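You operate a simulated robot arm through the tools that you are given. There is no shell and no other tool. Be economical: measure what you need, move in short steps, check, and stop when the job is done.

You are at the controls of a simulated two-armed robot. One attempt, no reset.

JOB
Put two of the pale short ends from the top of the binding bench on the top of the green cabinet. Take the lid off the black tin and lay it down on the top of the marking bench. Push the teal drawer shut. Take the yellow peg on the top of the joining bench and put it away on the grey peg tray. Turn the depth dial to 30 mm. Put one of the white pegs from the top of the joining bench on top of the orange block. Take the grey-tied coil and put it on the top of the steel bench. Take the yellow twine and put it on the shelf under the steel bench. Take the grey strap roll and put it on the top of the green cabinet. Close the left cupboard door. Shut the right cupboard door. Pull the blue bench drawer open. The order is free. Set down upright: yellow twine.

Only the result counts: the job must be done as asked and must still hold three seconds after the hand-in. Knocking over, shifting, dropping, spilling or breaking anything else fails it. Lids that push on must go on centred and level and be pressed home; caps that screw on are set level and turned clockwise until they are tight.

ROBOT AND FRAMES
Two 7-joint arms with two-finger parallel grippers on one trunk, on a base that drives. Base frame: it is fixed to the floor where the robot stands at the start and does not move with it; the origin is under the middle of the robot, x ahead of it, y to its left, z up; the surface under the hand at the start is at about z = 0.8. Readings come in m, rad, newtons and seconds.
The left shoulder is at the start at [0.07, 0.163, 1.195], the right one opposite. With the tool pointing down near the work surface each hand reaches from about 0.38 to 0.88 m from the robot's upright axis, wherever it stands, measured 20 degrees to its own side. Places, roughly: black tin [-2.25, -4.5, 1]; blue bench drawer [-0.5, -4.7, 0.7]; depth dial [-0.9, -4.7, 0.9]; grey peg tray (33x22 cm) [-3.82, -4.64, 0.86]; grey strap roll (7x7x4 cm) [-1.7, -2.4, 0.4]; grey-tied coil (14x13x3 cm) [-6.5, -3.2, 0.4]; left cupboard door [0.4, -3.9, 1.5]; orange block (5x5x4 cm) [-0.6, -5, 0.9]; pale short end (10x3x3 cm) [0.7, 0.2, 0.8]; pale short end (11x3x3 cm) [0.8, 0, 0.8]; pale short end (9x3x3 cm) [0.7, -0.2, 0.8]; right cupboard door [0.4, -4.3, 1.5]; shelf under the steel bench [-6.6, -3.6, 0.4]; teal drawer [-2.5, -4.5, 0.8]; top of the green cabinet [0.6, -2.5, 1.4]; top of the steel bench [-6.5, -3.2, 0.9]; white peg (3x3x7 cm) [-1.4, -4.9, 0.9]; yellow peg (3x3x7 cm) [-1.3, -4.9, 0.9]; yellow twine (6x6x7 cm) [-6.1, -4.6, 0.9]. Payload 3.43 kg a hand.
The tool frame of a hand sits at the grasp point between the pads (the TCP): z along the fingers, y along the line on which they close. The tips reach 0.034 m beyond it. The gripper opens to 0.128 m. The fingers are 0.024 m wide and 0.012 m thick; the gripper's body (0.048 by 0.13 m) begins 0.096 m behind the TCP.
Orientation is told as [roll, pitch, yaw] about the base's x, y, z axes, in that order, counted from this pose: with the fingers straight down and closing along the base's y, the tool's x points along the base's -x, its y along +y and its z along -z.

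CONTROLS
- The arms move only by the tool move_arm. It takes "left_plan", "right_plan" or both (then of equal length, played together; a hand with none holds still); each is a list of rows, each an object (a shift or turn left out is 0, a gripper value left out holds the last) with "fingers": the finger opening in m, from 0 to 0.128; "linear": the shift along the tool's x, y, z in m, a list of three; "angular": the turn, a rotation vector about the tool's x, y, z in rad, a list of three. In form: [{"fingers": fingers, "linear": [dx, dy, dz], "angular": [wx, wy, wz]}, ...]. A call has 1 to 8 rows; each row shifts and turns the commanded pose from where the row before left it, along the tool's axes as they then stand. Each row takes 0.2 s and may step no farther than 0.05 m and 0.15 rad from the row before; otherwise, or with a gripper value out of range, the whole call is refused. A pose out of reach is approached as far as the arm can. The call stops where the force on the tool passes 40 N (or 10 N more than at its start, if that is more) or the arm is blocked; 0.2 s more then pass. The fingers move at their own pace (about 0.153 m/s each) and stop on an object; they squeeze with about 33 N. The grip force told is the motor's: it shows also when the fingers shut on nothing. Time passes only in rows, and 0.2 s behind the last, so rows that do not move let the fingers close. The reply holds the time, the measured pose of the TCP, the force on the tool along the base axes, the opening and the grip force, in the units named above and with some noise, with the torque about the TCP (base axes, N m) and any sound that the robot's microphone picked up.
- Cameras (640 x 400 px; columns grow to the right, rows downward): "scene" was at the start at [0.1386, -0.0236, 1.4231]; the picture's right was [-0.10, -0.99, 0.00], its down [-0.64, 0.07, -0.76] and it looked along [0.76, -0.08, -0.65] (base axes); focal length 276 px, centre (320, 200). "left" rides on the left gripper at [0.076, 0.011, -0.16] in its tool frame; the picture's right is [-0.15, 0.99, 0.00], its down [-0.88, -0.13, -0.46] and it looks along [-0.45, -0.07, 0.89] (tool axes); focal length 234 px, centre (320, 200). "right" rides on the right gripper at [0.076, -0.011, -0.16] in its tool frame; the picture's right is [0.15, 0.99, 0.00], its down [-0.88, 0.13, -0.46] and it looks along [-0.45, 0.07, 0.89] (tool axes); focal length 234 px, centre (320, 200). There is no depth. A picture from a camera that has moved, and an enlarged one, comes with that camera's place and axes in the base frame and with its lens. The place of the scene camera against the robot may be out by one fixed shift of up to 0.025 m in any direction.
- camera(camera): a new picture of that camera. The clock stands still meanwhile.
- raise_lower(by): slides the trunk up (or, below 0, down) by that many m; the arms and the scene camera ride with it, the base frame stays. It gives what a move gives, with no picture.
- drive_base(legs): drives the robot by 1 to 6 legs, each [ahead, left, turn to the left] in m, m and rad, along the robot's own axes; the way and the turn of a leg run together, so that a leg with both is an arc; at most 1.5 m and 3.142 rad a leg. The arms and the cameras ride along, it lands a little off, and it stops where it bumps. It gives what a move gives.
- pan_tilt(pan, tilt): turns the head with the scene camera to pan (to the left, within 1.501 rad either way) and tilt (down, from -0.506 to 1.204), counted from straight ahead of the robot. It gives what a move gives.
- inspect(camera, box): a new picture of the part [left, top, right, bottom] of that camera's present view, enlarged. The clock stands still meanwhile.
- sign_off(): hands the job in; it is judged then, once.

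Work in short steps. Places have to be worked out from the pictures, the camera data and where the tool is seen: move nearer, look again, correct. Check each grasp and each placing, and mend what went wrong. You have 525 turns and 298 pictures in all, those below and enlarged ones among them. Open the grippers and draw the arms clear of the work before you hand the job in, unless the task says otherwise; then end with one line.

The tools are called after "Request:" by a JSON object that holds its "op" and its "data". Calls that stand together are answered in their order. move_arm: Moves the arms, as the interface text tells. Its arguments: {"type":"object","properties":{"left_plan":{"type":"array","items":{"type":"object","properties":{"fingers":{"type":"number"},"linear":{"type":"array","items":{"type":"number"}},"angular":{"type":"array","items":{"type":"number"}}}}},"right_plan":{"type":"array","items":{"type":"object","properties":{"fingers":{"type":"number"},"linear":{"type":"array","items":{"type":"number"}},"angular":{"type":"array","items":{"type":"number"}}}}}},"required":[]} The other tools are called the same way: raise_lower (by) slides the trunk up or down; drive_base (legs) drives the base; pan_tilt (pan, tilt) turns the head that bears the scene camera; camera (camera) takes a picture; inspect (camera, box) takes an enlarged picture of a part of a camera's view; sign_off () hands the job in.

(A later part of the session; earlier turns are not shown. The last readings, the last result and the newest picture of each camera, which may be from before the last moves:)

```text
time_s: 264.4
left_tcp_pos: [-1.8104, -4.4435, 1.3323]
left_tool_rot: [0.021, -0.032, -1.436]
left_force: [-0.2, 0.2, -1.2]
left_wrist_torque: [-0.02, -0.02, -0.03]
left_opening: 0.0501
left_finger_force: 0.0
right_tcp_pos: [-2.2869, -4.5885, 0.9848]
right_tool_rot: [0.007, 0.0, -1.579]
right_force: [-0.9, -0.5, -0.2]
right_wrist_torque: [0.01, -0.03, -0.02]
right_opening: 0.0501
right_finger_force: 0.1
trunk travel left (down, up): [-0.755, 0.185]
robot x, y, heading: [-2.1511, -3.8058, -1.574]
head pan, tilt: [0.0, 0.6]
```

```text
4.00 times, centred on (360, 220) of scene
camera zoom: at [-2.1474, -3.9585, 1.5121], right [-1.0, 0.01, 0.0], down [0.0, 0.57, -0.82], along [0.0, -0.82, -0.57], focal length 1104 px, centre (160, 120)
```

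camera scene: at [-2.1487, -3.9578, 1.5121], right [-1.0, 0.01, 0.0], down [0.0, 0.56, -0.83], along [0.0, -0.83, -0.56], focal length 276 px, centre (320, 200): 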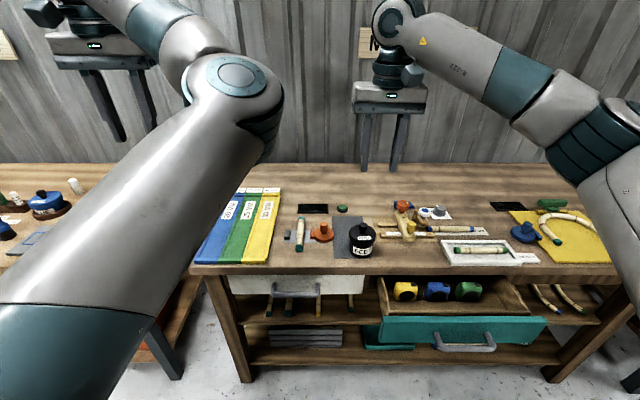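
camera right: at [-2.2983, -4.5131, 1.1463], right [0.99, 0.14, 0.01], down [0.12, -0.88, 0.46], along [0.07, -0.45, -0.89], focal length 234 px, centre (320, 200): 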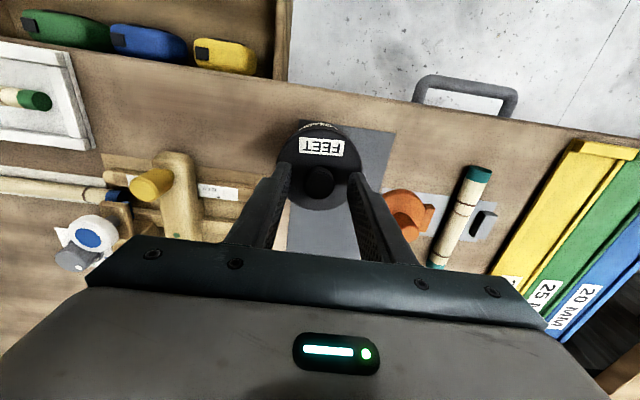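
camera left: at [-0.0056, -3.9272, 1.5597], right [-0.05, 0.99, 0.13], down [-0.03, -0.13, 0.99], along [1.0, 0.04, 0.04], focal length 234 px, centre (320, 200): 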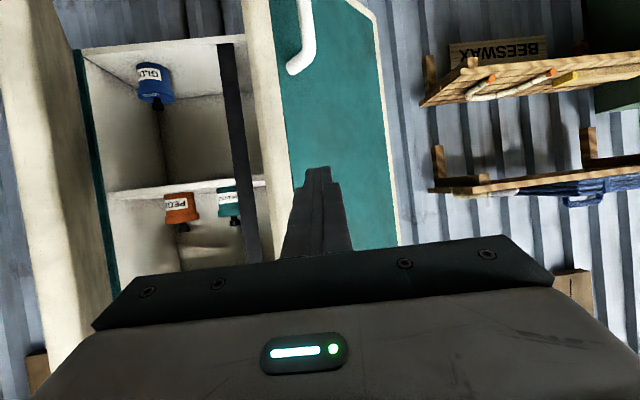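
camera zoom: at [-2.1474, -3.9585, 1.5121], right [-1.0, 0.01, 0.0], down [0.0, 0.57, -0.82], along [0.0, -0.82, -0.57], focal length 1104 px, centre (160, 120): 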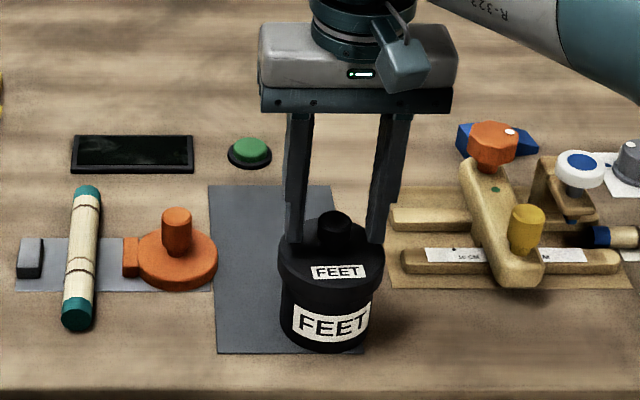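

The fingers flank the knob. I lower in fine steps until the tips reach the lid or the knob is well inside.

Request:
{"op": "move_arm", "data": {"right_plan": [{"linear": [0, 0, 0.006]}, {"linear": [0, 0, 0.004]}, {"linear": [0, 0, 0.004]}, {"linear": [0, 0, 0.003]}]}}

Request:
{"op": "inspect", "data": {"camera": "scene", "box": [320, 190, 400, 260]}}

```text
time_s: 265.4
left_tcp_pos: [-1.8113, -4.4405, 1.3328]
left_tool_rot: [0.022, -0.033, -1.435]
left_force: [0.1, 0.2, 0.2]
left_wrist_torque: [0.0, -0.01, -0.01]
left_opening: 0.0501
left_finger_force: 0.0
right_tcp_pos: [-2.2857, -4.5869, 0.9724]
right_tool_rot: [0.008, -0.003, -1.58]
right_force: [0.0, -0.3, 14.3]
right_wrist_torque: [0.05, 0.32, 0.01]
right_opening: 0.0504
right_finger_force: 0.1
trunk travel left (down, up): [-0.755, 0.185]
robot x, y, heading: [-2.15, -3.8044, -1.574]
head pan, tilt: [0.0, 0.6]
```

```text
5.71 times, centred on (360, 225) of scene
camera zoom: at [-2.1467, -3.9563, 1.5125], right [-1.0, 0.01, 0.0], down [0.0, 0.56, -0.83], along [0.0, -0.83, -0.56], focal length 1578 px, centre (91, 57)
```

zoom: 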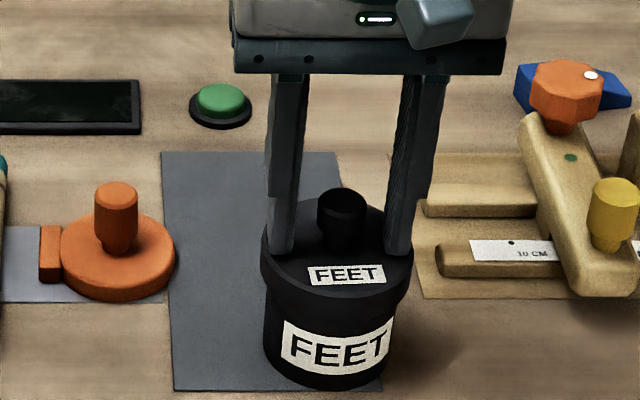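

The tips rest on the lid (14 N). I ease up 2 mm, grip the knob, and pull straight up.

Request:
{"op": "move_arm", "data": {"right_plan": [{"linear": [0, 0, -0.003]}, {"fingers": 0.01}, {"fingers": 0.01}, {"fingers": 0.01}, {"linear": [0, 0, -0.006]}, {"linear": [0, 0, -0.006]}, {"linear": [0, 0, -0.01]}, {"linear": [0, 0, -0.02]}]}}

Request:
{"op": "inspect", "data": {"camera": "scene", "box": [300, 170, 420, 270]}}

```text
time_s: 267.2
left_tcp_pos: [-1.8103, -4.4415, 1.3326]
left_tool_rot: [0.023, -0.033, -1.438]
left_force: [0.3, 0.6, 0.0]
left_wrist_torque: [-0.01, 0.01, 0.03]
left_opening: 0.0497
left_finger_force: 0.0
right_tcp_pos: [-2.2869, -4.5869, 1.0144]
right_tool_rot: [0.007, 0.002, -1.579]
right_force: [0.2, 0.6, -0.4]
right_wrist_torque: [0.0, -0.02, 0.02]
right_opening: 0.0245
right_finger_force: 32.8
trunk travel left (down, up): [-0.755, 0.185]
robot x, y, heading: [-2.1503, -3.8063, -1.574]
head pan, tilt: [0.0, 0.6]
```

```text
4.00 times, centred on (360, 220) of scene
camera zoom: at [-2.1469, -3.958, 1.512], right [-1.0, 0.01, 0.0], down [0.0, 0.56, -0.83], along [0.0, -0.83, -0.56], focal length 1104 px, centre (160, 120)
```

zoom: 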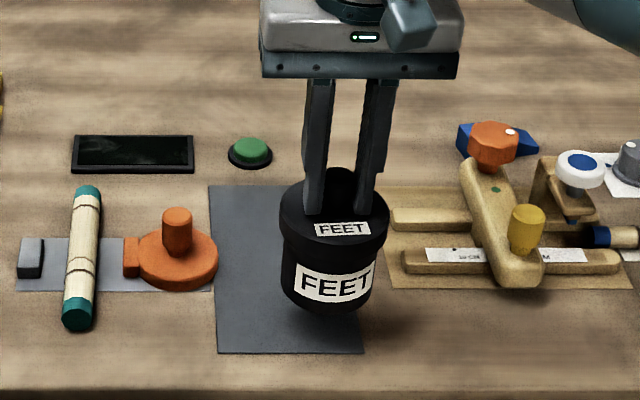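

The whole tin came up: the lid is a tight push fit, so the other hand must hold the body. I set the tin straight back down first.

Request:
{"op": "move_arm", "data": {"right_plan": [{"linear": [0, 0, 0.025]}, {"linear": [0, 0, 0.012]}, {"linear": [0, 0, 0.004]}, {"linear": [0, 0, 0.003]}, {"linear": [0, 0, 0.002]}]}}

Request:
{"op": "inspect", "data": {"camera": "scene", "box": [300, 170, 420, 270]}}

```text
time_s: 268.4
left_tcp_pos: [-1.8093, -4.4391, 1.333]
left_tool_rot: [0.021, -0.037, -1.436]
left_force: [0.5, -0.3, 0.1]
left_wrist_torque: [0.02, 0.0, -0.04]
left_opening: 0.0499
left_finger_force: 0.1
right_tcp_pos: [-2.2858, -4.5869, 0.9727]
right_tool_rot: [0.007, -0.002, -1.579]
right_force: [-0.2, -3.1, 19.8]
right_wrist_torque: [0.09, 0.33, -0.04]
right_opening: 0.0244
right_finger_force: 33.3
trunk travel left (down, up): [-0.755, 0.185]
robot x, y, heading: [-2.1509, -3.8034, -1.578]
head pan, tilt: [0.0, 0.6]
```

```text
4.00 times, centred on (360, 220) of scene
camera zoom: at [-2.1465, -3.956, 1.5126], right [-1.0, 0.01, 0.0], down [0.0, 0.56, -0.83], along [0.0, -0.83, -0.56], focal length 1104 px, centre (160, 120)
```

zoom: 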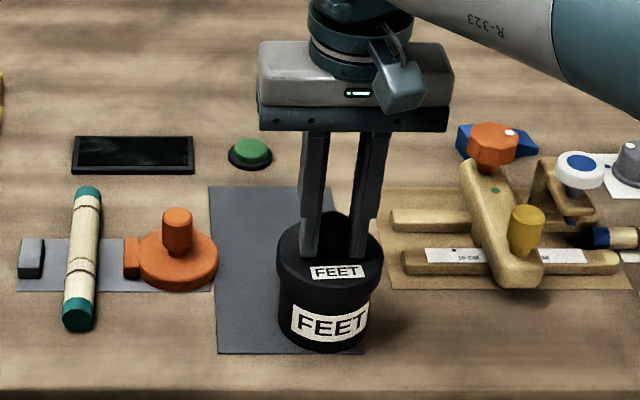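

The tin is back in place. Better: I lift it 0.12 m clear of the clutter with the right hand, then grip its body from the front with the left hand.

Request:
{"op": "move_arm", "data": {"right_plan": [{"linear": [0, 0, -0.04]}, {"linear": [0, 0, -0.04]}, {"linear": [0, 0, -0.04]}, {}, {}], "left_plan": [{"linear": [-0.04, 0, 0], "fingers": 0.11}, {"linear": [-0.04, 0, 0]}, {"linear": [0, 0, 0], "angular": [0, -0.14, 0]}, {"angular": [0, -0.14, 0]}, {"angular": [0, -0.14, 0]}]}}

Request:
{"op": "move_arm", "data": {"left_plan": [{"angular": [0, -0.14, 0]}, {"angular": [0, -0.14, 0]}, {"angular": [0, -0.14, 0]}, {"angular": [0, -0.14, 0]}, {"angular": [0, -0.14, 0]}, {"angular": [0, -0.14, 0]}]}}

Request:
{"op": "camera", "data": {"camera": "scene"}}

```text
time_s: 269.6
left_tcp_pos: [-1.7981, -4.5214, 1.3352]
left_tool_rot: [0.025, -0.457, -1.444]
left_force: [0.1, -0.3, -0.9]
left_wrist_torque: [-0.01, 0.01, 0.0]
left_opening: 0.1103
left_finger_force: 0.2
right_tcp_pos: [-2.2874, -4.5867, 1.0873]
right_tool_rot: [0.007, 0.002, -1.579]
right_force: [-0.1, -0.6, -1.4]
right_wrist_torque: [-0.01, 0.03, 0.03]
right_opening: 0.0245
right_finger_force: 32.8
trunk travel left (down, up): [-0.755, 0.185]
robot x, y, heading: [-2.1504, -3.807, -1.577]
head pan, tilt: [0.0, 0.6]
```

```text
time_s: 271.0
left_tcp_pos: [-1.8006, -4.5215, 1.3355]
left_tool_rot: [0.08, -1.295, -1.513]
left_force: [0.4, -0.1, -0.9]
left_wrist_torque: [0.03, -0.01, 0.0]
left_opening: 0.1099
left_finger_force: 0.0
right_tcp_pos: [-2.2875, -4.5887, 1.0881]
right_tool_rot: [0.005, 0.002, -1.579]
right_force: [0.0, -0.5, -1.5]
right_wrist_torque: [-0.01, 0.0, -0.03]
right_opening: 0.0244
right_finger_force: 33.4
trunk travel left (down, up): [-0.755, 0.185]
robot x, y, heading: [-2.1521, -3.8033, -1.574]
head pan, tilt: [0.0, 0.6]
```

```text
193 pictures are left
camera scene: at [-2.1468, -3.9589, 1.512], right [-1.0, 0.01, 0.0], down [0.0, 0.57, -0.82], along [0.0, -0.82, -0.57], focal length 276 px, centre (320, 200)
```

scene: 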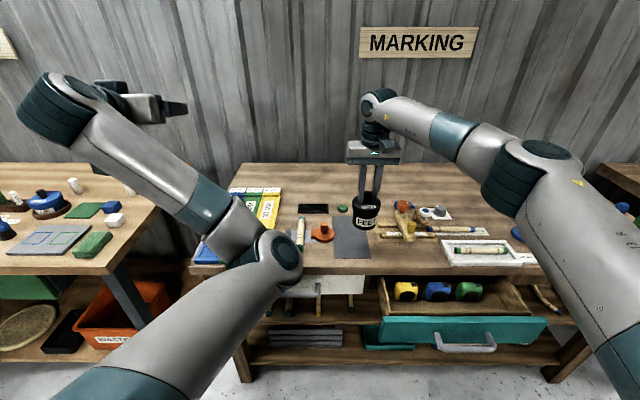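

Left hand is pitched forward. I lower it to z≈1.0, keeping it in front of and left of the tin.

Request:
{"op": "move_arm", "data": {"left_plan": [{"linear": [0.0416, 0, 0.0066]}, {"linear": [0.0416, 0, 0.0066]}, {"linear": [0.0416, 0, 0.0066]}, {"linear": [0.0416, 0, 0.0066]}, {"linear": [0.0416, 0, 0.0066]}, {"linear": [0.0416, 0, 0.0066]}, {"linear": [0.0416, 0, 0.0066]}, {"linear": [0.0416, 0, 0.0066]}]}}

Request:
{"op": "camera", "data": {"camera": "scene"}}

```text
time_s: 272.8
left_tcp_pos: [-1.7986, -4.4788, 1.001]
left_tool_rot: [0.078, -1.295, -1.509]
left_force: [0.5, 0.3, 0.0]
left_wrist_torque: [-0.03, 0.0, 0.04]
left_opening: 0.11
left_finger_force: 0.0
right_tcp_pos: [-2.2875, -4.5877, 1.0886]
right_tool_rot: [0.007, 0.001, -1.58]
right_force: [0.2, 0.1, -0.7]
right_wrist_torque: [0.05, 0.02, -0.03]
right_opening: 0.0245
right_finger_force: 32.4
trunk travel left (down, up): [-0.755, 0.185]
robot x, y, heading: [-2.1493, -3.8062, -1.577]
head pan, tilt: [0.0, 0.6]
```

```text
192 pictures are left
camera scene: at [-2.1463, -3.9581, 1.5121], right [-1.0, 0.01, 0.0], down [0.0, 0.56, -0.83], along [0.0, -0.83, -0.56], focal length 276 px, centre (320, 200)
```

scene: 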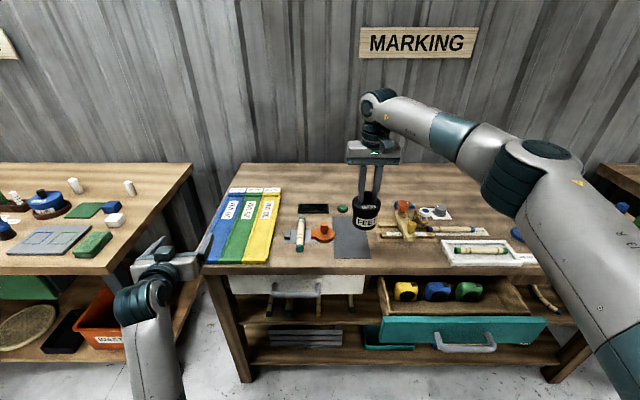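

The left arm has settled into a good posture. I slide the hand right, towards the front of the tin.

Request:
{"op": "move_arm", "data": {"left_plan": [{"linear": [0, -0.048, -0.006]}, {"linear": [0, -0.048, -0.006]}, {"linear": [0, -0.048, -0.006]}, {"linear": [0, -0.048, -0.006]}, {"linear": [0, -0.048, -0.006]}, {"linear": [0, -0.048, -0.006]}, {"linear": [0, -0.048, -0.006]}]}}

Request:
{"op": "camera", "data": {"camera": "scene"}}

Request:
{"op": "camera", "data": {"camera": "left"}}

```text
time_s: 273.8
left_tcp_pos: [-1.9085, -4.4874, 1.007]
left_tool_rot: [0.744, -1.259, -2.11]
left_force: [-0.5, -0.7, 0.3]
left_wrist_torque: [0.03, 0.01, 0.01]
left_opening: 0.1101
left_finger_force: 0.1
right_tcp_pos: [-2.288, -4.5877, 1.0867]
right_tool_rot: [0.009, 0.001, -1.579]
right_force: [0.3, 0.1, -1.2]
right_wrist_torque: [0.01, 0.01, 0.02]
right_opening: 0.0244
right_finger_force: 32.7
trunk travel left (down, up): [-0.755, 0.185]
robot x, y, heading: [-2.1482, -3.8015, -1.581]
head pan, tilt: [0.0, 0.6]
stopped in row 5 (left hand): the arm was blocked; the commanded pose is now the measured one
```

```text
191 pictures are left
camera scene: at [-2.1478, -3.9583, 1.512], right [-1.0, 0.0, 0.0], down [0.0, 0.57, -0.82], along [0.0, -0.82, -0.57], focal length 276 px, centre (320, 200)
```

scene: 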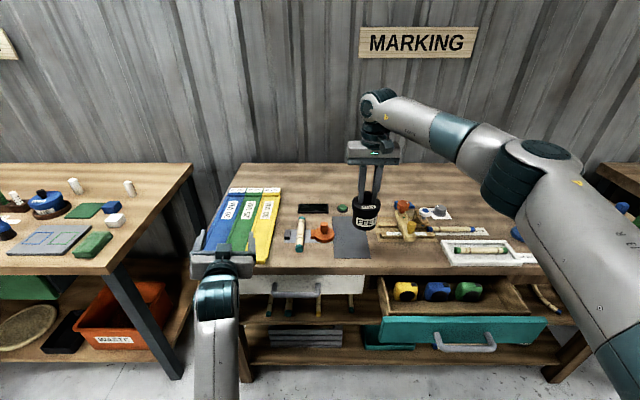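

```text
190 pictures are left
camera left: at [-1.922, -4.3132, 0.9721], right [0.93, 0.14, 0.34], down [-0.37, 0.18, 0.91], along [0.07, -0.97, 0.22], focal length 234 px, centre (320, 200)
```

left: 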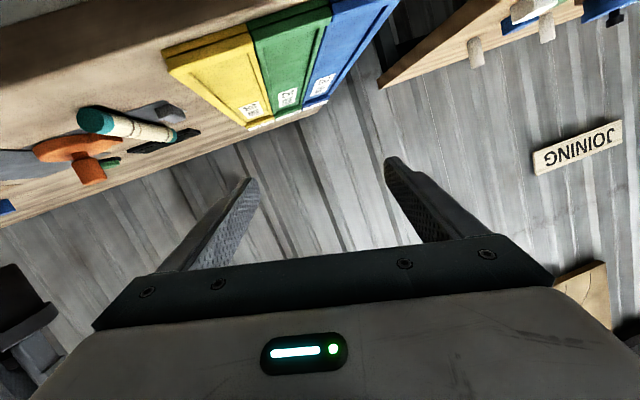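

The left arm got blocked low and folded. At the doors this posture worked well at shoulder height, so I'll do the separation higher up: first I raise the left hand and untwist it.

Request:
{"op": "move_arm", "data": {"left_plan": [{"linear": [0, 0.03, 0]}, {"linear": [-0.035, 0.02, 0], "angular": [0, 0, -0.12]}, {"linear": [-0.04, 0.01, 0], "angular": [0, 0, -0.12]}, {"linear": [-0.045, 0, 0], "angular": [0, 0, -0.11]}, {"linear": [-0.049, 0, 0]}, {"linear": [-0.049, 0, 0]}, {"linear": [-0.049, 0, 0]}, {"linear": [-0.049, 0, 0]}], "right_plan": [{"linear": [0, 0, -0.045]}, {"linear": [0, 0, -0.045]}, {"linear": [0, 0, -0.045]}, {"linear": [0, 0, -0.045]}, {"linear": [0, 0, -0.045]}, {"linear": [0, 0, -0.045]}, {"linear": [0, 0, -0.03]}, {}]}}

Request:
{"op": "camera", "data": {"camera": "scene"}}

```text
time_s: 275.6
left_tcp_pos: [-1.8144, -4.5422, 1.3211]
left_tool_rot: [-0.542, -1.307, -0.782]
left_force: [0.9, 0.3, -0.5]
left_wrist_torque: [-0.01, 0.02, -0.01]
left_opening: 0.1097
left_finger_force: 0.0
right_tcp_pos: [-2.2888, -4.5654, 1.3558]
right_tool_rot: [0.005, 0.002, -1.575]
right_force: [-0.1, 1.0, -2.0]
right_wrist_torque: [0.03, 0.04, -0.01]
right_opening: 0.024
right_finger_force: 32.9
right hand out of reach, approached as far as the arm can: row 5, 6, 7
trunk travel left (down, up): [-0.755, 0.185]
robot x, y, heading: [-2.1483, -3.8063, -1.571]
head pan, tilt: [0.0, 0.6]
```

```text
189 pictures are left
camera scene: at [-2.1454, -3.9591, 1.5118], right [-1.0, 0.0, 0.0], down [0.0, 0.57, -0.82], along [0.0, -0.82, -0.57], focal length 276 px, centre (320, 200)
```

scene: 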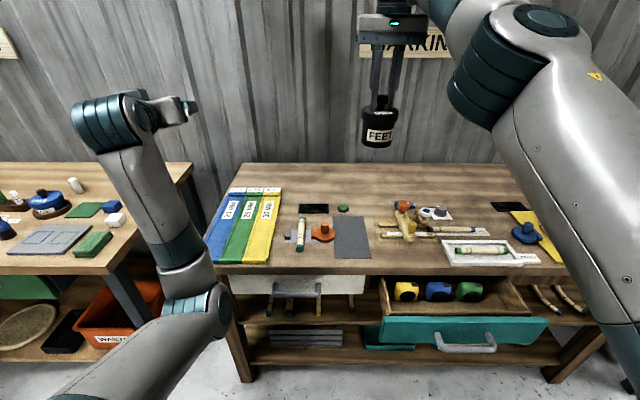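

I straighten the left hand's small roll and yaw errors, and draw it back in front of the tin's line.

Request:
{"op": "move_arm", "data": {"left_plan": [{"angular": [0.115, 0, 0.07], "linear": [0.02, 0, -0.035]}, {"angular": [0.115, 0, 0.065], "linear": [0.02, 0, -0.035]}, {"linear": [0.015, -0.04, 0]}, {"linear": [0, -0.048, 0]}, {"linear": [0, -0.048, 0]}, {"linear": [0, -0.048, 0]}]}}

Request:
{"op": "camera", "data": {"camera": "left"}}

Request:
{"op": "camera", "data": {"camera": "scene"}}

```text
time_s: 277.0
left_tcp_pos: [-2.0211, -4.4647, 1.2962]
left_tool_rot: [-0.242, -1.361, -1.324]
left_force: [-0.1, -0.1, 0.4]
left_wrist_torque: [0.04, 0.0, 0.02]
left_opening: 0.1099
left_finger_force: 0.1
right_tcp_pos: [-2.2927, -4.5654, 1.3541]
right_tool_rot: [0.009, 0.001, -1.579]
right_force: [-0.3, -0.2, -1.2]
right_wrist_torque: [-0.01, -0.03, -0.01]
right_opening: 0.0241
right_finger_force: 32.8
trunk travel left (down, up): [-0.755, 0.185]
robot x, y, heading: [-2.1482, -3.8047, -1.576]
head pan, tilt: [0.0, 0.6]
```

```text
188 pictures are left
camera left: at [-2.0122, -4.2927, 1.2527], right [1.0, -0.02, 0.09], down [-0.08, 0.27, 0.96], along [-0.05, -0.96, 0.26], focal length 234 px, centre (320, 200)
```

left: 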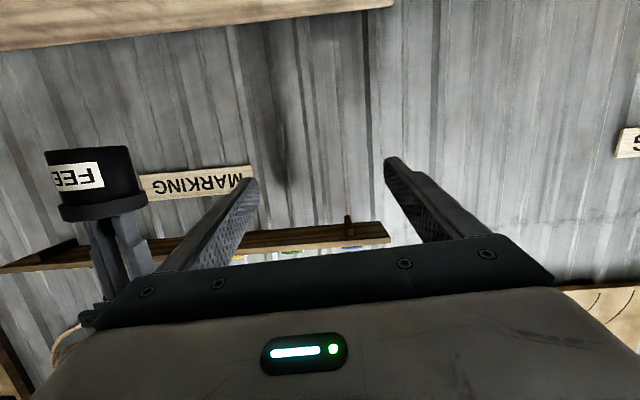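

```text
187 pictures are left
camera scene: at [-2.1496, -3.9587, 1.512], right [-1.0, 0.0, 0.0], down [0.0, 0.57, -0.82], along [0.0, -0.82, -0.57], focal length 276 px, centre (320, 200)
```

scene: 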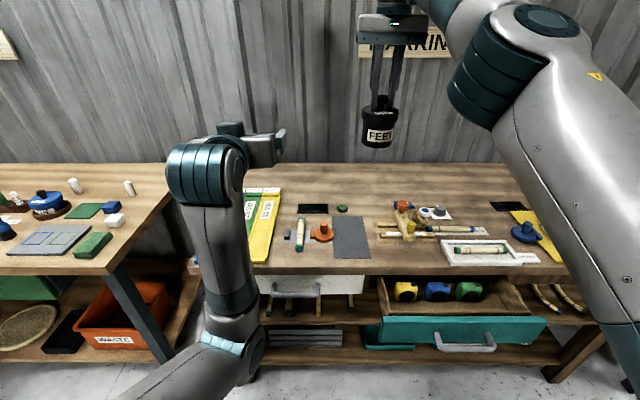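

The tin body's middle is at z≈1.27. I slide the left hand across until it faces the tin.

Request:
{"op": "move_arm", "data": {"left_plan": [{"linear": [0, -0.04, -0.01]}, {"linear": [0, -0.046, 0]}, {"linear": [0, -0.046, 0]}, {"linear": [0, -0.046, 0]}, {"linear": [0, -0.046, 0]}, {"linear": [0, -0.044, 0]}]}}

Request:
{"op": "camera", "data": {"camera": "left"}}

```text
time_s: 278.4
left_tcp_pos: [-2.2826, -4.4607, 1.3042]
left_tool_rot: [-0.174, -1.359, -1.381]
left_force: [-0.2, -0.4, 1.0]
left_wrist_torque: [-0.01, 0.02, -0.02]
left_opening: 0.1101
left_finger_force: 0.0
right_tcp_pos: [-2.2898, -4.5642, 1.3534]
right_tool_rot: [0.007, 0.003, -1.578]
right_force: [-0.1, 0.5, -1.7]
right_wrist_torque: [0.01, 0.0, 0.03]
right_opening: 0.0244
right_finger_force: 33.0
trunk travel left (down, up): [-0.755, 0.185]
robot x, y, heading: [-2.1542, -3.8046, -1.576]
head pan, tilt: [0.0, 0.6]
```

```text
186 pictures are left
camera left: at [-2.2769, -4.2886, 1.2619], right [0.99, -0.01, 0.11], down [-0.1, 0.26, 0.96], along [-0.04, -0.97, 0.26], focal length 234 px, centre (320, 200)
```

left: 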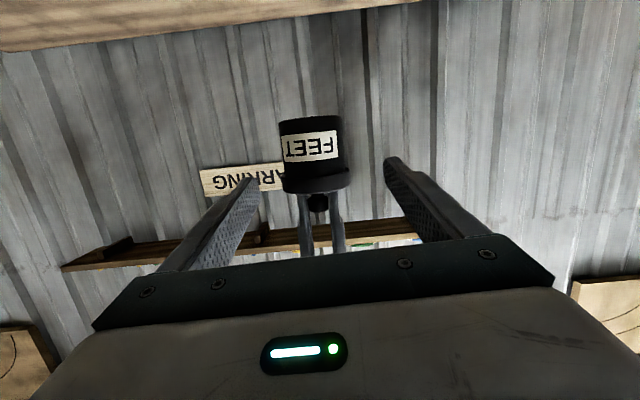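

Facing the tin. I level the small roll and advance so that the fingers straddle the body.

Request:
{"op": "move_arm", "data": {"left_plan": [{"linear": [0.008, -0.004, 0.02], "angular": [0, 0, -0.1]}, {"linear": [0.007, -0.003, 0.035]}, {"linear": [0, 0, 0.035]}, {}]}}

Request:
{"op": "camera", "data": {"camera": "left"}}

Request:
{"op": "inspect", "data": {"camera": "scene", "box": [290, 30, 470, 170]}}

```text
time_s: 279.4
left_tcp_pos: [-2.2845, -4.5475, 1.2725]
left_tool_rot: [-0.581, -1.327, -0.957]
left_force: [-0.4, 0.1, -0.9]
left_wrist_torque: [-0.02, -0.01, 0.02]
left_opening: 0.1098
left_finger_force: 0.0
right_tcp_pos: [-2.2897, -4.5638, 1.3538]
right_tool_rot: [0.008, 0.002, -1.579]
right_force: [0.0, -0.2, -1.2]
right_wrist_torque: [-0.01, 0.0, 0.02]
right_opening: 0.0244
right_finger_force: 33.0
trunk travel left (down, up): [-0.755, 0.185]
robot x, y, heading: [-2.1518, -3.8037, -1.575]
head pan, tilt: [0.0, 0.6]
```

```text
185 pictures are left
camera left: at [-2.287, -4.3755, 1.2292], right [1.0, 0.02, 0.01], down [-0.01, 0.27, 0.96], along [0.01, -0.96, 0.27], focal length 234 px, centre (320, 200)
```

left: 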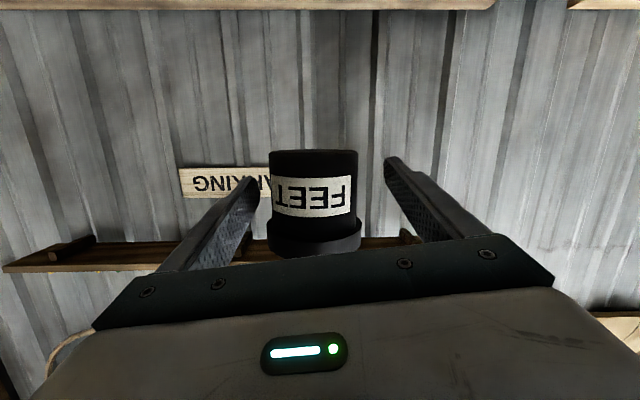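

```text
2.86 times, centred on (380, 100) of scene
camera zoom: at [-2.1472, -3.958, 1.5121], right [-1.0, 0.0, 0.0], down [0.0, 0.56, -0.83], along [0.0, -0.83, -0.56], focal length 789 px, centre (149, 486)
```

zoom: 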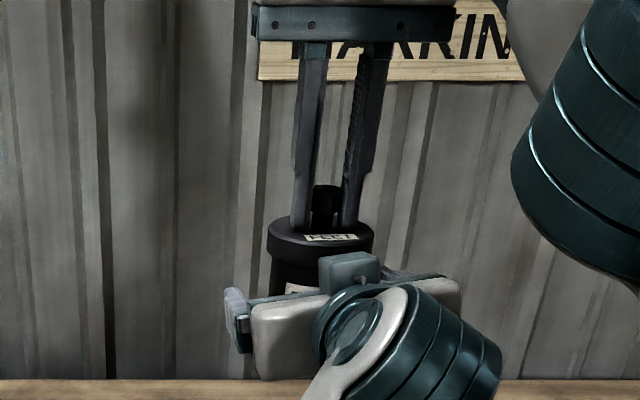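

The fingers straddle the body at label height. I centre by 4 mm, close the left hand, and pull the lid up with the right.

Request:
{"op": "move_arm", "data": {"left_plan": [{"linear": [0, -0.004, 0.006]}, {"fingers": 0.05}, {"fingers": 0.05}, {"fingers": 0.05}, {"fingers": 0.05}]}}

Request:
{"op": "move_arm", "data": {"right_plan": [{"linear": [0, 0, -0.004]}, {"linear": [0, 0, -0.005]}, {"linear": [0, 0, -0.006]}, {"linear": [0, 0, -0.008]}]}}

Request:
{"op": "camera", "data": {"camera": "left"}}

```text
time_s: 280.6
left_tcp_pos: [-2.2897, -4.5544, 1.2737]
left_tool_rot: [-0.596, -1.321, -0.945]
left_force: [-8.0, 1.4, -13.2]
left_wrist_torque: [0.25, -0.61, -0.05]
left_opening: 0.0721
left_finger_force: 32.9
right_tcp_pos: [-2.2894, -4.5657, 1.3552]
right_tool_rot: [0.006, 0.001, -1.578]
right_force: [7.8, -0.8, 12.4]
right_wrist_torque: [-0.17, -0.04, 0.0]
right_opening: 0.0243
right_finger_force: 33.0
trunk travel left (down, up): [-0.755, 0.185]
robot x, y, heading: [-2.1454, -3.8069, -1.574]
head pan, tilt: [0.0, 0.6]
heard: snap
```

```text
time_s: 281.6
left_tcp_pos: [-2.2884, -4.5537, 1.2748]
left_tool_rot: [-0.608, -1.323, -0.932]
left_force: [-0.4, 0.2, -0.8]
left_wrist_torque: [0.01, 0.03, -0.04]
left_opening: 0.0714
left_finger_force: 32.8
right_tcp_pos: [-2.2893, -4.5584, 1.3711]
right_tool_rot: [0.004, 0.001, -1.579]
right_force: [0.7, -0.7, -1.2]
right_wrist_torque: [0.0, 0.01, 0.02]
right_opening: 0.0244
right_finger_force: 33.6
right hand out of reach, approached as far as the arm can: row 3, 4
trunk travel left (down, up): [-0.755, 0.185]
robot x, y, heading: [-2.1534, -3.8044, -1.581]
head pan, tilt: [0.0, 0.6]
```

```text
183 pictures are left
camera left: at [-2.2913, -4.3814, 1.2323], right [1.0, 0.02, 0.0], down [-0.01, 0.27, 0.96], along [0.01, -0.96, 0.27], focal length 234 px, centre (320, 200)
```

left: 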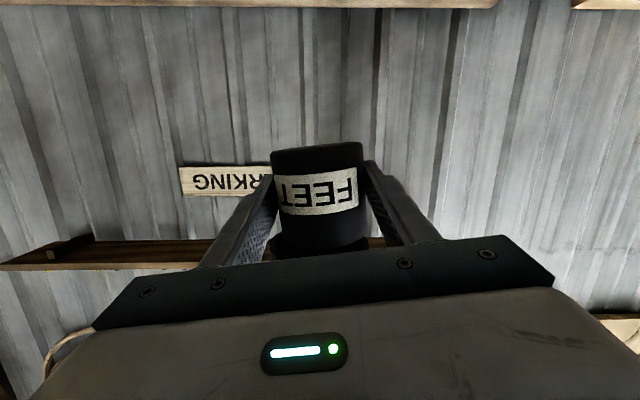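

A snap, and the forces dropped to zero: the lid is off its fit. I lower the tin with the left hand to separate, and check.

Request:
{"op": "move_arm", "data": {"left_plan": [{"linear": [0.02, 0, 0.004]}, {"linear": [0.03, 0, 0.007]}, {"linear": [0.03, 0, 0.007]}, {}]}}

Request:
{"op": "camera", "data": {"camera": "scene"}}

Request:
{"op": "camera", "data": {"camera": "left"}}

```text
time_s: 282.8
left_tcp_pos: [-2.273, -4.5735, 1.2]
left_tool_rot: [-0.579, -1.359, -0.923]
left_force: [-0.8, 0.3, -0.6]
left_wrist_torque: [-0.01, -0.01, 0.01]
left_opening: 0.0713
left_finger_force: 33.4
right_tcp_pos: [-2.2884, -4.5603, 1.371]
right_tool_rot: [0.008, 0.002, -1.581]
right_force: [0.3, 0.3, -0.3]
right_wrist_torque: [0.0, 0.04, -0.01]
right_opening: 0.0243
right_finger_force: 32.8
trunk travel left (down, up): [-0.755, 0.185]
robot x, y, heading: [-2.1499, -3.8014, -1.577]
head pan, tilt: [0.0, 0.6]
stopped in row 4 (left hand): the arm was blocked; the commanded pose is now the measured one
```

```text
182 pictures are left
camera scene: at [-2.1467, -3.9588, 1.512], right [-1.0, 0.0, 0.0], down [0.0, 0.57, -0.82], along [0.0, -0.82, -0.57], focal length 276 px, centre (320, 200)
```

scene: 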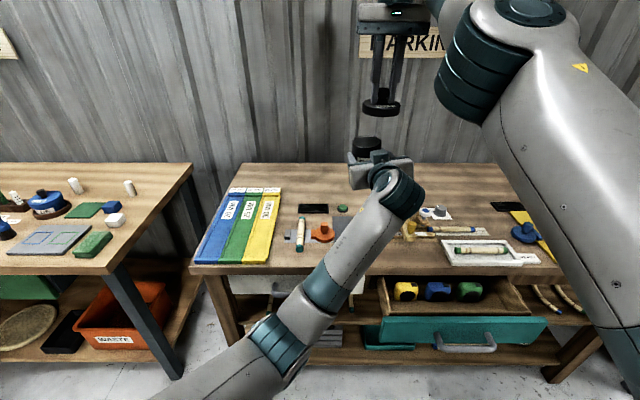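

```text
181 pictures are left
camera left: at [-2.2803, -4.4024, 1.1532], right [1.0, 0.05, 0.03], down [-0.04, 0.29, 0.96], along [0.04, -0.96, 0.29], focal length 234 px, centre (320, 200)
```

left: 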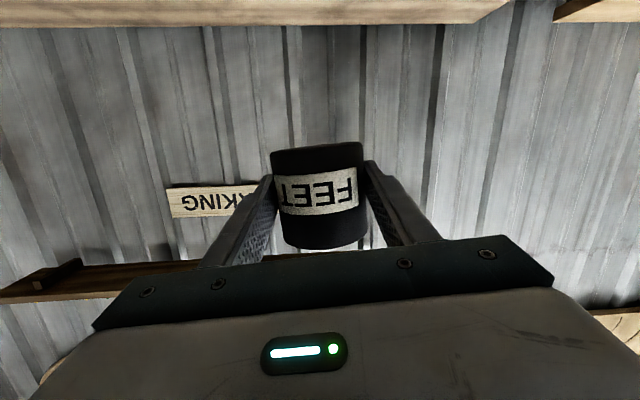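

The lid is off and in the right hand; the tin is in the left. I look for a free spot on the bench top to lay the lid down.

Request:
{"op": "inspect", "data": {"camera": "scene", "box": [330, 165, 490, 275]}}

Request:
{"op": "camera", "data": {"camera": "right"}}

```text
3.64 times, centred on (410, 220) of scene
camera zoom: at [-2.1467, -3.9588, 1.512], right [-1.0, 0.0, 0.0], down [0.0, 0.57, -0.82], along [0.0, -0.82, -0.57], focal length 1004 px, centre (-7, 127)
```

zoom: 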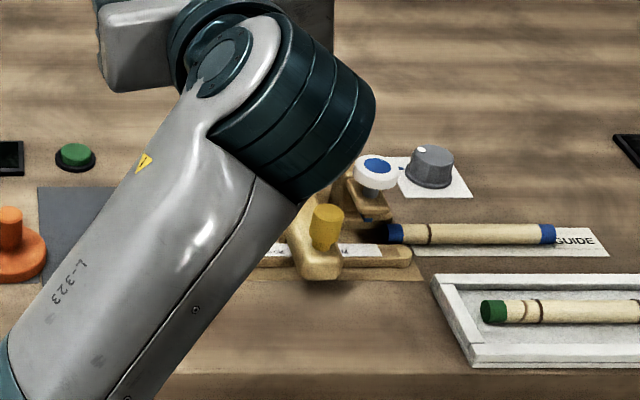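

```text
179 pictures are left
camera right: at [-2.3001, -4.484, 1.5312], right [0.99, 0.14, 0.01], down [0.12, -0.88, 0.46], along [0.07, -0.45, -0.89], focal length 234 px, centre (320, 200)
```

right: 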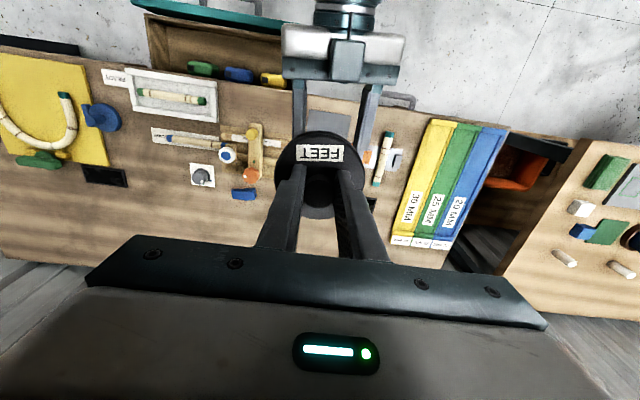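

The rear of the bench is the roomiest. I swing the tin (left hand) to the left, then drive in beside the open drawer so the right hand can reach a spot near [-2.12, -4.88].

Request:
{"op": "move_arm", "data": {"left_plan": [{"linear": [-0.01, 0.045, 0]}, {"linear": [-0.01, 0.045, 0]}, {"linear": [-0.01, 0.045, 0]}, {"linear": [0, 0.045, 0]}, {"linear": [0, 0.045, 0]}, {"linear": [0, 0.045, 0]}]}}

Request:
{"op": "drive_base", "data": {"legs": [[0, 0.18, 0], [0.27, 0, 0]]}}

Request:
{"op": "camera", "data": {"camera": "scene"}}

Request:
{"op": "camera", "data": {"camera": "right"}}

```text
time_s: 284.2
left_tcp_pos: [-2.0059, -4.5592, 1.1965]
left_tool_rot: [-0.589, -1.357, -0.92]
left_force: [0.2, 0.1, -0.9]
left_wrist_torque: [0.02, 0.01, -0.04]
left_opening: 0.0709
left_finger_force: 32.7
right_tcp_pos: [-2.2871, -4.5592, 1.3711]
right_tool_rot: [0.005, 0.003, -1.58]
right_force: [-0.1, 0.3, -0.2]
right_wrist_torque: [0.0, 0.01, -0.01]
right_opening: 0.0244
right_finger_force: 33.1
trunk travel left (down, up): [-0.755, 0.185]
robot x, y, heading: [-2.1513, -3.803, -1.573]
head pan, tilt: [0.0, 0.6]
```

```text
time_s: 287.2
left_tcp_pos: [-1.8313, -4.8267, 1.1988]
left_tool_rot: [-0.589, -1.358, -0.916]
left_force: [-0.2, -0.2, -0.4]
left_wrist_torque: [0.04, 0.0, -0.02]
left_opening: 0.0707
left_finger_force: 33.3
right_tcp_pos: [-2.1133, -4.8273, 1.3723]
right_tool_rot: [0.007, -0.001, -1.58]
right_force: [-0.2, 1.5, -1.8]
right_wrist_torque: [0.0, 0.0, 0.0]
right_opening: 0.0244
right_finger_force: 33.0
trunk travel left (down, up): [-0.755, 0.185]
robot x, y, heading: [-1.9738, -4.0705, -1.58]
head pan, tilt: [0.0, 0.6]
```

```text
178 pictures are left
camera scene: at [-1.971, -4.2267, 1.5122], right [-1.0, 0.01, 0.0], down [0.0, 0.56, -0.83], along [0.0, -0.83, -0.56], focal length 276 px, centre (320, 200)
```

scene: 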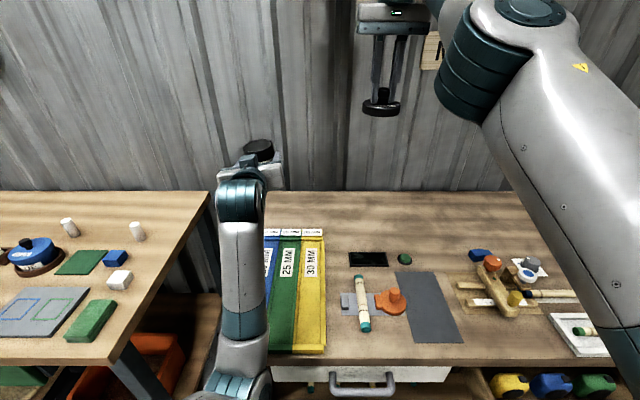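

```text
177 pictures are left
camera right: at [-2.1247, -4.7516, 1.5322], right [0.99, 0.14, 0.01], down [0.12, -0.88, 0.46], along [0.07, -0.45, -0.89], focal length 234 px, centre (320, 200)
```

right: 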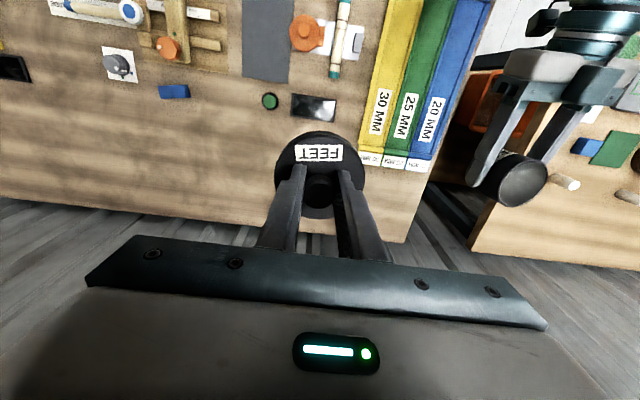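

Free zone behind the black pad: y from -4.86 to -5.17. I drive 0.07 m further, shift the lid to about [-2.15, -4.91], and lower it.

Request:
{"op": "drive_base", "data": {"legs": [[0.07, 0, 0]]}}

Request:
{"op": "move_arm", "data": {"right_plan": [{"linear": [-0.01, -0.035, 0.02]}, {"linear": [0, 0, 0.049]}, {"linear": [0, 0, 0.049]}, {"linear": [0, 0, 0.049]}, {"linear": [0, 0, 0.049]}, {"linear": [0, 0, 0.049]}, {"linear": [0, 0, 0.049]}, {"linear": [0, 0, 0.04]}]}}

Request:
{"op": "inspect", "data": {"camera": "scene", "box": [320, 160, 460, 290]}}

```text
time_s: 288.2
left_tcp_pos: [-1.8311, -4.8926, 1.1994]
left_tool_rot: [-0.597, -1.36, -0.911]
left_force: [0.3, -0.3, -1.0]
left_wrist_torque: [0.02, -0.01, 0.02]
left_opening: 0.0706
left_finger_force: 33.2
right_tcp_pos: [-2.1134, -4.8943, 1.3738]
right_tool_rot: [0.006, 0.0, -1.579]
right_force: [0.7, -0.1, -0.8]
right_wrist_torque: [-0.05, -0.02, -0.01]
right_opening: 0.024
right_finger_force: 32.9
trunk travel left (down, up): [-0.755, 0.185]
robot x, y, heading: [-1.9716, -4.1425, -1.574]
head pan, tilt: [0.0, 0.6]
```

```text
time_s: 290.0
left_tcp_pos: [-1.8319, -4.8954, 1.1969]
left_tool_rot: [-0.585, -1.357, -0.921]
left_force: [-0.6, -0.4, 0.3]
left_wrist_torque: [-0.03, 0.01, 0.01]
left_opening: 0.0705
left_finger_force: 33.5
right_tcp_pos: [-2.1458, -4.9051, 1.0168]
right_tool_rot: [0.006, 0.0, -1.58]
right_force: [-0.2, -0.2, -0.3]
right_wrist_torque: [0.02, -0.02, -0.04]
right_opening: 0.0242
right_finger_force: 32.7
trunk travel left (down, up): [-0.755, 0.185]
robot x, y, heading: [-1.9748, -4.1432, -1.577]
head pan, tilt: [0.0, 0.6]
```

```text
3.08 times, centred on (390, 225) of scene
camera zoom: at [-1.9713, -4.2977, 1.5119], right [-1.0, 0.0, 0.0], down [0.0, 0.57, -0.82], along [0.0, -0.82, -0.57], focal length 850 px, centre (105, 123)
```

zoom: 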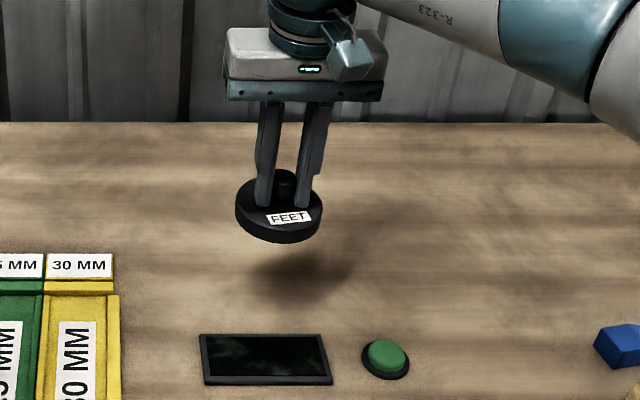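

The lid is over free bench. I lower it until contact.

Request:
{"op": "move_arm", "data": {"right_plan": [{"linear": [0, 0, 0.045]}, {"linear": [0, 0, 0.03]}, {"linear": [0, 0, 0.008]}, {"linear": [0, 0, 0.006]}, {"linear": [0, 0, 0.006]}, {"linear": [0, 0, 0.005]}, {"linear": [0, 0, 0.005]}, {"linear": [0, 0, 0.005]}]}}

Request:
{"op": "inspect", "data": {"camera": "scene", "box": [320, 160, 460, 290]}}

```text
time_s: 291.8
left_tcp_pos: [-1.8312, -4.8942, 1.1996]
left_tool_rot: [-0.593, -1.359, -0.911]
left_force: [-0.6, 0.0, -0.9]
left_wrist_torque: [0.01, 0.0, 0.0]
left_opening: 0.0706
left_finger_force: 33.2
right_tcp_pos: [-2.1442, -4.9067, 0.9136]
right_tool_rot: [0.007, -0.008, -1.578]
right_force: [-2.6, -3.3, 26.0]
right_wrist_torque: [0.66, 0.31, -0.02]
right_opening: 0.0241
right_finger_force: 33.7
trunk travel left (down, up): [-0.755, 0.185]
robot x, y, heading: [-1.9771, -4.1424, -1.574]
head pan, tilt: [0.0, 0.6]
```

```text
3.08 times, centred on (390, 225) of scene
camera zoom: at [-1.9707, -4.2934, 1.5128], right [-1.0, 0.0, 0.0], down [0.0, 0.56, -0.83], along [0.0, -0.83, -0.56], focal length 850 px, centre (105, 123)
```

zoom: 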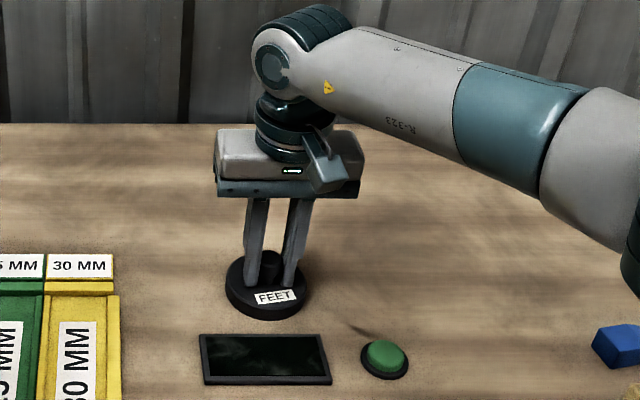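

The lid rests on the bench. I ease up, release, and rise.

Request:
{"op": "move_arm", "data": {"right_plan": [{"linear": [0, 0, -0.002]}, {"fingers": 0.05}, {"fingers": 0.05}, {"linear": [0, 0, -0.04]}, {"linear": [0, 0, -0.045]}, {"linear": [0, 0, -0.045]}, {"linear": [0, 0, -0.045]}, {"linear": [0, 0, -0.045]}]}}

Request:
{"op": "camera", "data": {"camera": "scene"}}

```text
time_s: 293.6
left_tcp_pos: [-1.8295, -4.895, 1.199]
left_tool_rot: [-0.595, -1.359, -0.914]
left_force: [0.1, 1.4, 0.2]
left_wrist_torque: [0.04, 0.02, -0.03]
left_opening: 0.0702
left_finger_force: 33.4
right_tcp_pos: [-2.1442, -4.9037, 1.13]
right_tool_rot: [0.007, 0.0, -1.58]
right_force: [-1.0, 0.1, -0.4]
right_wrist_torque: [0.0, 0.01, 0.01]
right_opening: 0.05
right_finger_force: 0.0
trunk travel left (down, up): [-0.755, 0.185]
robot x, y, heading: [-1.9766, -4.1386, -1.576]
head pan, tilt: [0.0, 0.6]
```

```text
174 pictures are left
camera scene: at [-1.9703, -4.295, 1.5121], right [-1.0, 0.0, 0.0], down [0.0, 0.56, -0.83], along [0.0, -0.83, -0.56], focal length 276 px, centre (320, 200)
```

scene: 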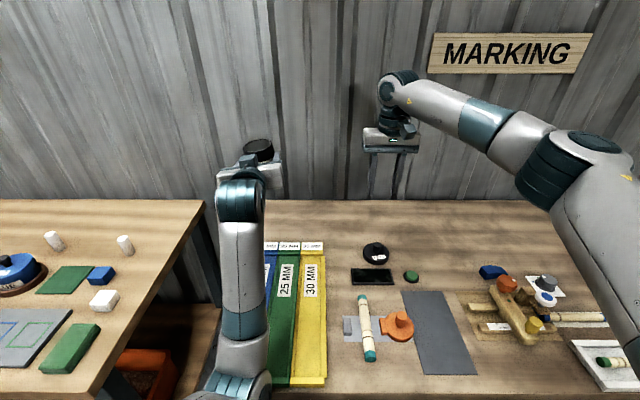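

The lid lies on the bench. Now the tin must go back to its place: I'll hand it over to the right hand from above. First I check the left grip.

Request:
{"op": "move_arm", "data": {"right_plan": [{"linear": [0, 0, -0.045], "fingers": 0.1}, {"linear": [0, 0, -0.045]}, {"linear": [0, 0, -0.045]}, {"linear": [0.02, 0, -0.045]}, {"linear": [0.02, 0, -0.03]}]}}

Request:
{"op": "camera", "data": {"camera": "left"}}

Request:
{"op": "camera", "data": {"camera": "right"}}

```text
time_s: 294.8
left_tcp_pos: [-1.8331, -4.8948, 1.1996]
left_tool_rot: [-0.588, -1.359, -0.919]
left_force: [0.3, -0.6, -0.6]
left_wrist_torque: [0.05, 0.0, -0.01]
left_opening: 0.0703
left_finger_force: 32.7
right_tcp_pos: [-2.149, -4.8647, 1.3395]
right_tool_rot: [0.007, 0.002, -1.578]
right_force: [0.3, -0.8, -0.6]
right_wrist_torque: [-0.04, 0.05, -0.01]
right_opening: 0.0999
right_finger_force: 0.1
trunk travel left (down, up): [-0.755, 0.185]
robot x, y, heading: [-1.9734, -4.1422, -1.571]
head pan, tilt: [0.0, 0.6]
```

```text
173 pictures are left
camera left: at [-1.8388, -4.7244, 1.1508], right [1.0, 0.05, 0.03], down [-0.04, 0.29, 0.96], along [0.04, -0.96, 0.29], focal length 234 px, centre (320, 200)
```

left: 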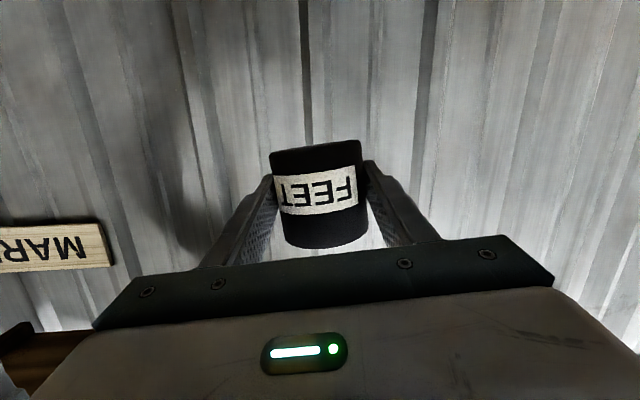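

```text
172 pictures are left
camera right: at [-2.161, -4.789, 1.5003], right [0.99, 0.14, 0.01], down [0.12, -0.88, 0.46], along [0.07, -0.45, -0.89], focal length 234 px, centre (320, 200)
```

right: 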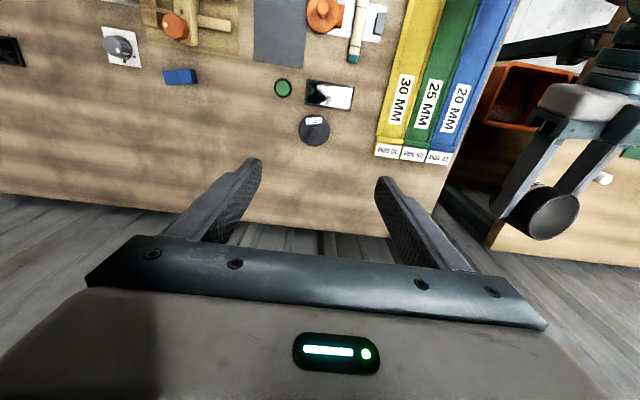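

Still well held, with a slight tilt. I bring the tin rightwards and the right hand over it.

Request:
{"op": "move_arm", "data": {"left_plan": [{"linear": [0, -0.035, 0]}, {"linear": [0, -0.035, 0]}, {"linear": [0, -0.035, 0]}, {}, {}], "right_plan": [{"linear": [-0.005, 0.042, 0]}, {"linear": [-0.008, 0.042, 0]}, {"linear": [-0.01, 0.042, 0]}, {"linear": [-0.01, 0.042, 0]}, {"linear": [-0.008, 0.042, 0]}]}}

Request:
{"op": "camera", "data": {"camera": "right"}}

Request:
{"op": "inspect", "data": {"camera": "scene", "box": [200, 60, 420, 220]}}

```text
time_s: 296.2
left_tcp_pos: [-1.88, -4.9195, 1.1991]
left_tool_rot: [-0.139, -1.41, -1.288]
left_force: [0.3, 0.7, -1.1]
left_wrist_torque: [0.01, 0.01, 0.01]
left_opening: 0.0703
left_finger_force: 32.8
right_tcp_pos: [-1.9503, -4.8726, 1.326]
right_tool_rot: [0.007, 0.0, -1.578]
right_force: [0.6, -0.3, -0.7]
right_wrist_torque: [0.03, -0.07, 0.0]
right_opening: 0.1
right_finger_force: 0.1
right hand out of reach, approached as far as the arm can: row 4, 5
trunk travel left (down, up): [-0.755, 0.185]
robot x, y, heading: [-1.9727, -4.14, -1.577]
head pan, tilt: [0.0, 0.6]
stopped in row 5 (left hand): the arm was blocked; the commanded pose is now the measured one
```

```text
171 pictures are left
camera right: at [-1.9626, -4.798, 1.486], right [0.99, 0.14, 0.01], down [0.12, -0.88, 0.46], along [0.07, -0.45, -0.89], focal length 234 px, centre (320, 200)
```

right: 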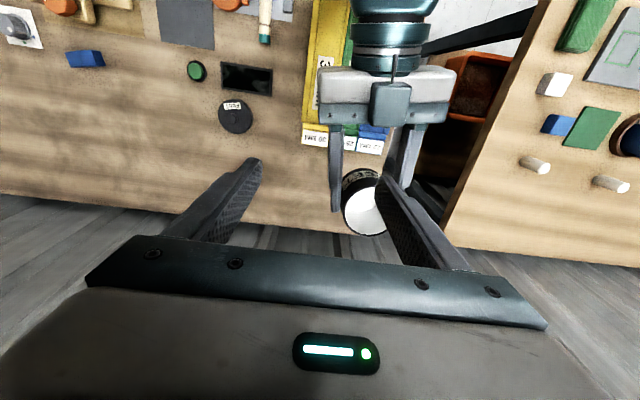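

```text
2.50 times, centred on (310, 140) of scene
camera zoom: at [-1.9725, -4.2971, 1.5119], right [-1.0, 0.0, 0.0], down [0.0, 0.57, -0.82], along [0.0, -0.82, -0.57], focal length 690 px, centre (345, 350)
```

zoom: 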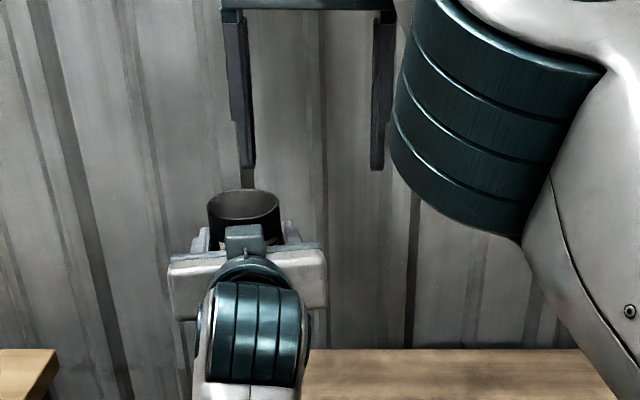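

The left arm stops there, and the right is at its limit. I draw the tin back 0.06 m and bring the right hand 0.07 m across.

Request:
{"op": "move_arm", "data": {"left_plan": [{"linear": [-0.006, 0.0, -0.03]}, {"linear": [-0.006, 0.0, -0.03]}, {}]}}

Request:
{"op": "move_arm", "data": {"right_plan": [{"linear": [0.012, 0.035, 0]}, {"linear": [0.01, 0.033, 0]}, {}]}}

Request:
{"op": "camera", "data": {"camera": "right"}}

```text
time_s: 297.2
left_tcp_pos: [-1.8394, -4.8702, 1.2345]
left_tool_rot: [0.394, -1.45, -1.753]
left_force: [-1.3, 0.0, -0.3]
left_wrist_torque: [0.0, 0.02, 0.0]
left_opening: 0.0702
left_finger_force: 33.2
right_tcp_pos: [-1.9493, -4.8721, 1.3265]
right_tool_rot: [0.007, -0.001, -1.58]
right_force: [0.2, 0.1, -0.4]
right_wrist_torque: [-0.03, -0.02, 0.01]
right_opening: 0.1001
right_finger_force: 0.1
trunk travel left (down, up): [-0.755, 0.185]
robot x, y, heading: [-1.9751, -4.1455, -1.574]
head pan, tilt: [0.0, 0.6]
stopped in row 3 (left hand): the arm was blocked; the commanded pose is now the measured one
```

```text
time_s: 298.0
left_tcp_pos: [-1.8417, -4.8704, 1.2345]
left_tool_rot: [0.395, -1.447, -1.753]
left_force: [-0.7, -0.3, -0.9]
left_wrist_torque: [0.03, 0.04, 0.02]
left_opening: 0.0701
left_finger_force: 33.4
right_tcp_pos: [-1.8965, -4.8497, 1.3247]
right_tool_rot: [0.009, 0.0, -1.579]
right_force: [0.0, -0.4, -0.5]
right_wrist_torque: [0.02, -0.05, -0.02]
right_opening: 0.0999
right_finger_force: 0.1
right hand out of reach, approached as far as the arm can: row 2
trunk travel left (down, up): [-0.755, 0.185]
robot x, y, heading: [-1.9774, -4.1419, -1.571]
head pan, tilt: [0.0, 0.6]
```

```text
169 pictures are left
camera right: at [-1.908, -4.7747, 1.4854], right [0.99, 0.14, 0.01], down [0.12, -0.88, 0.46], along [0.07, -0.45, -0.89], focal length 234 px, centre (320, 200)
```

right: 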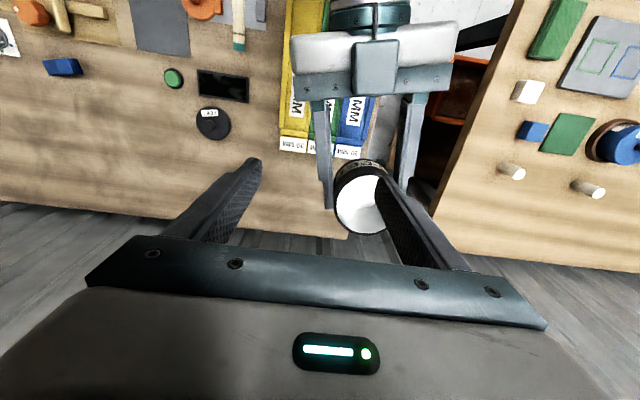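

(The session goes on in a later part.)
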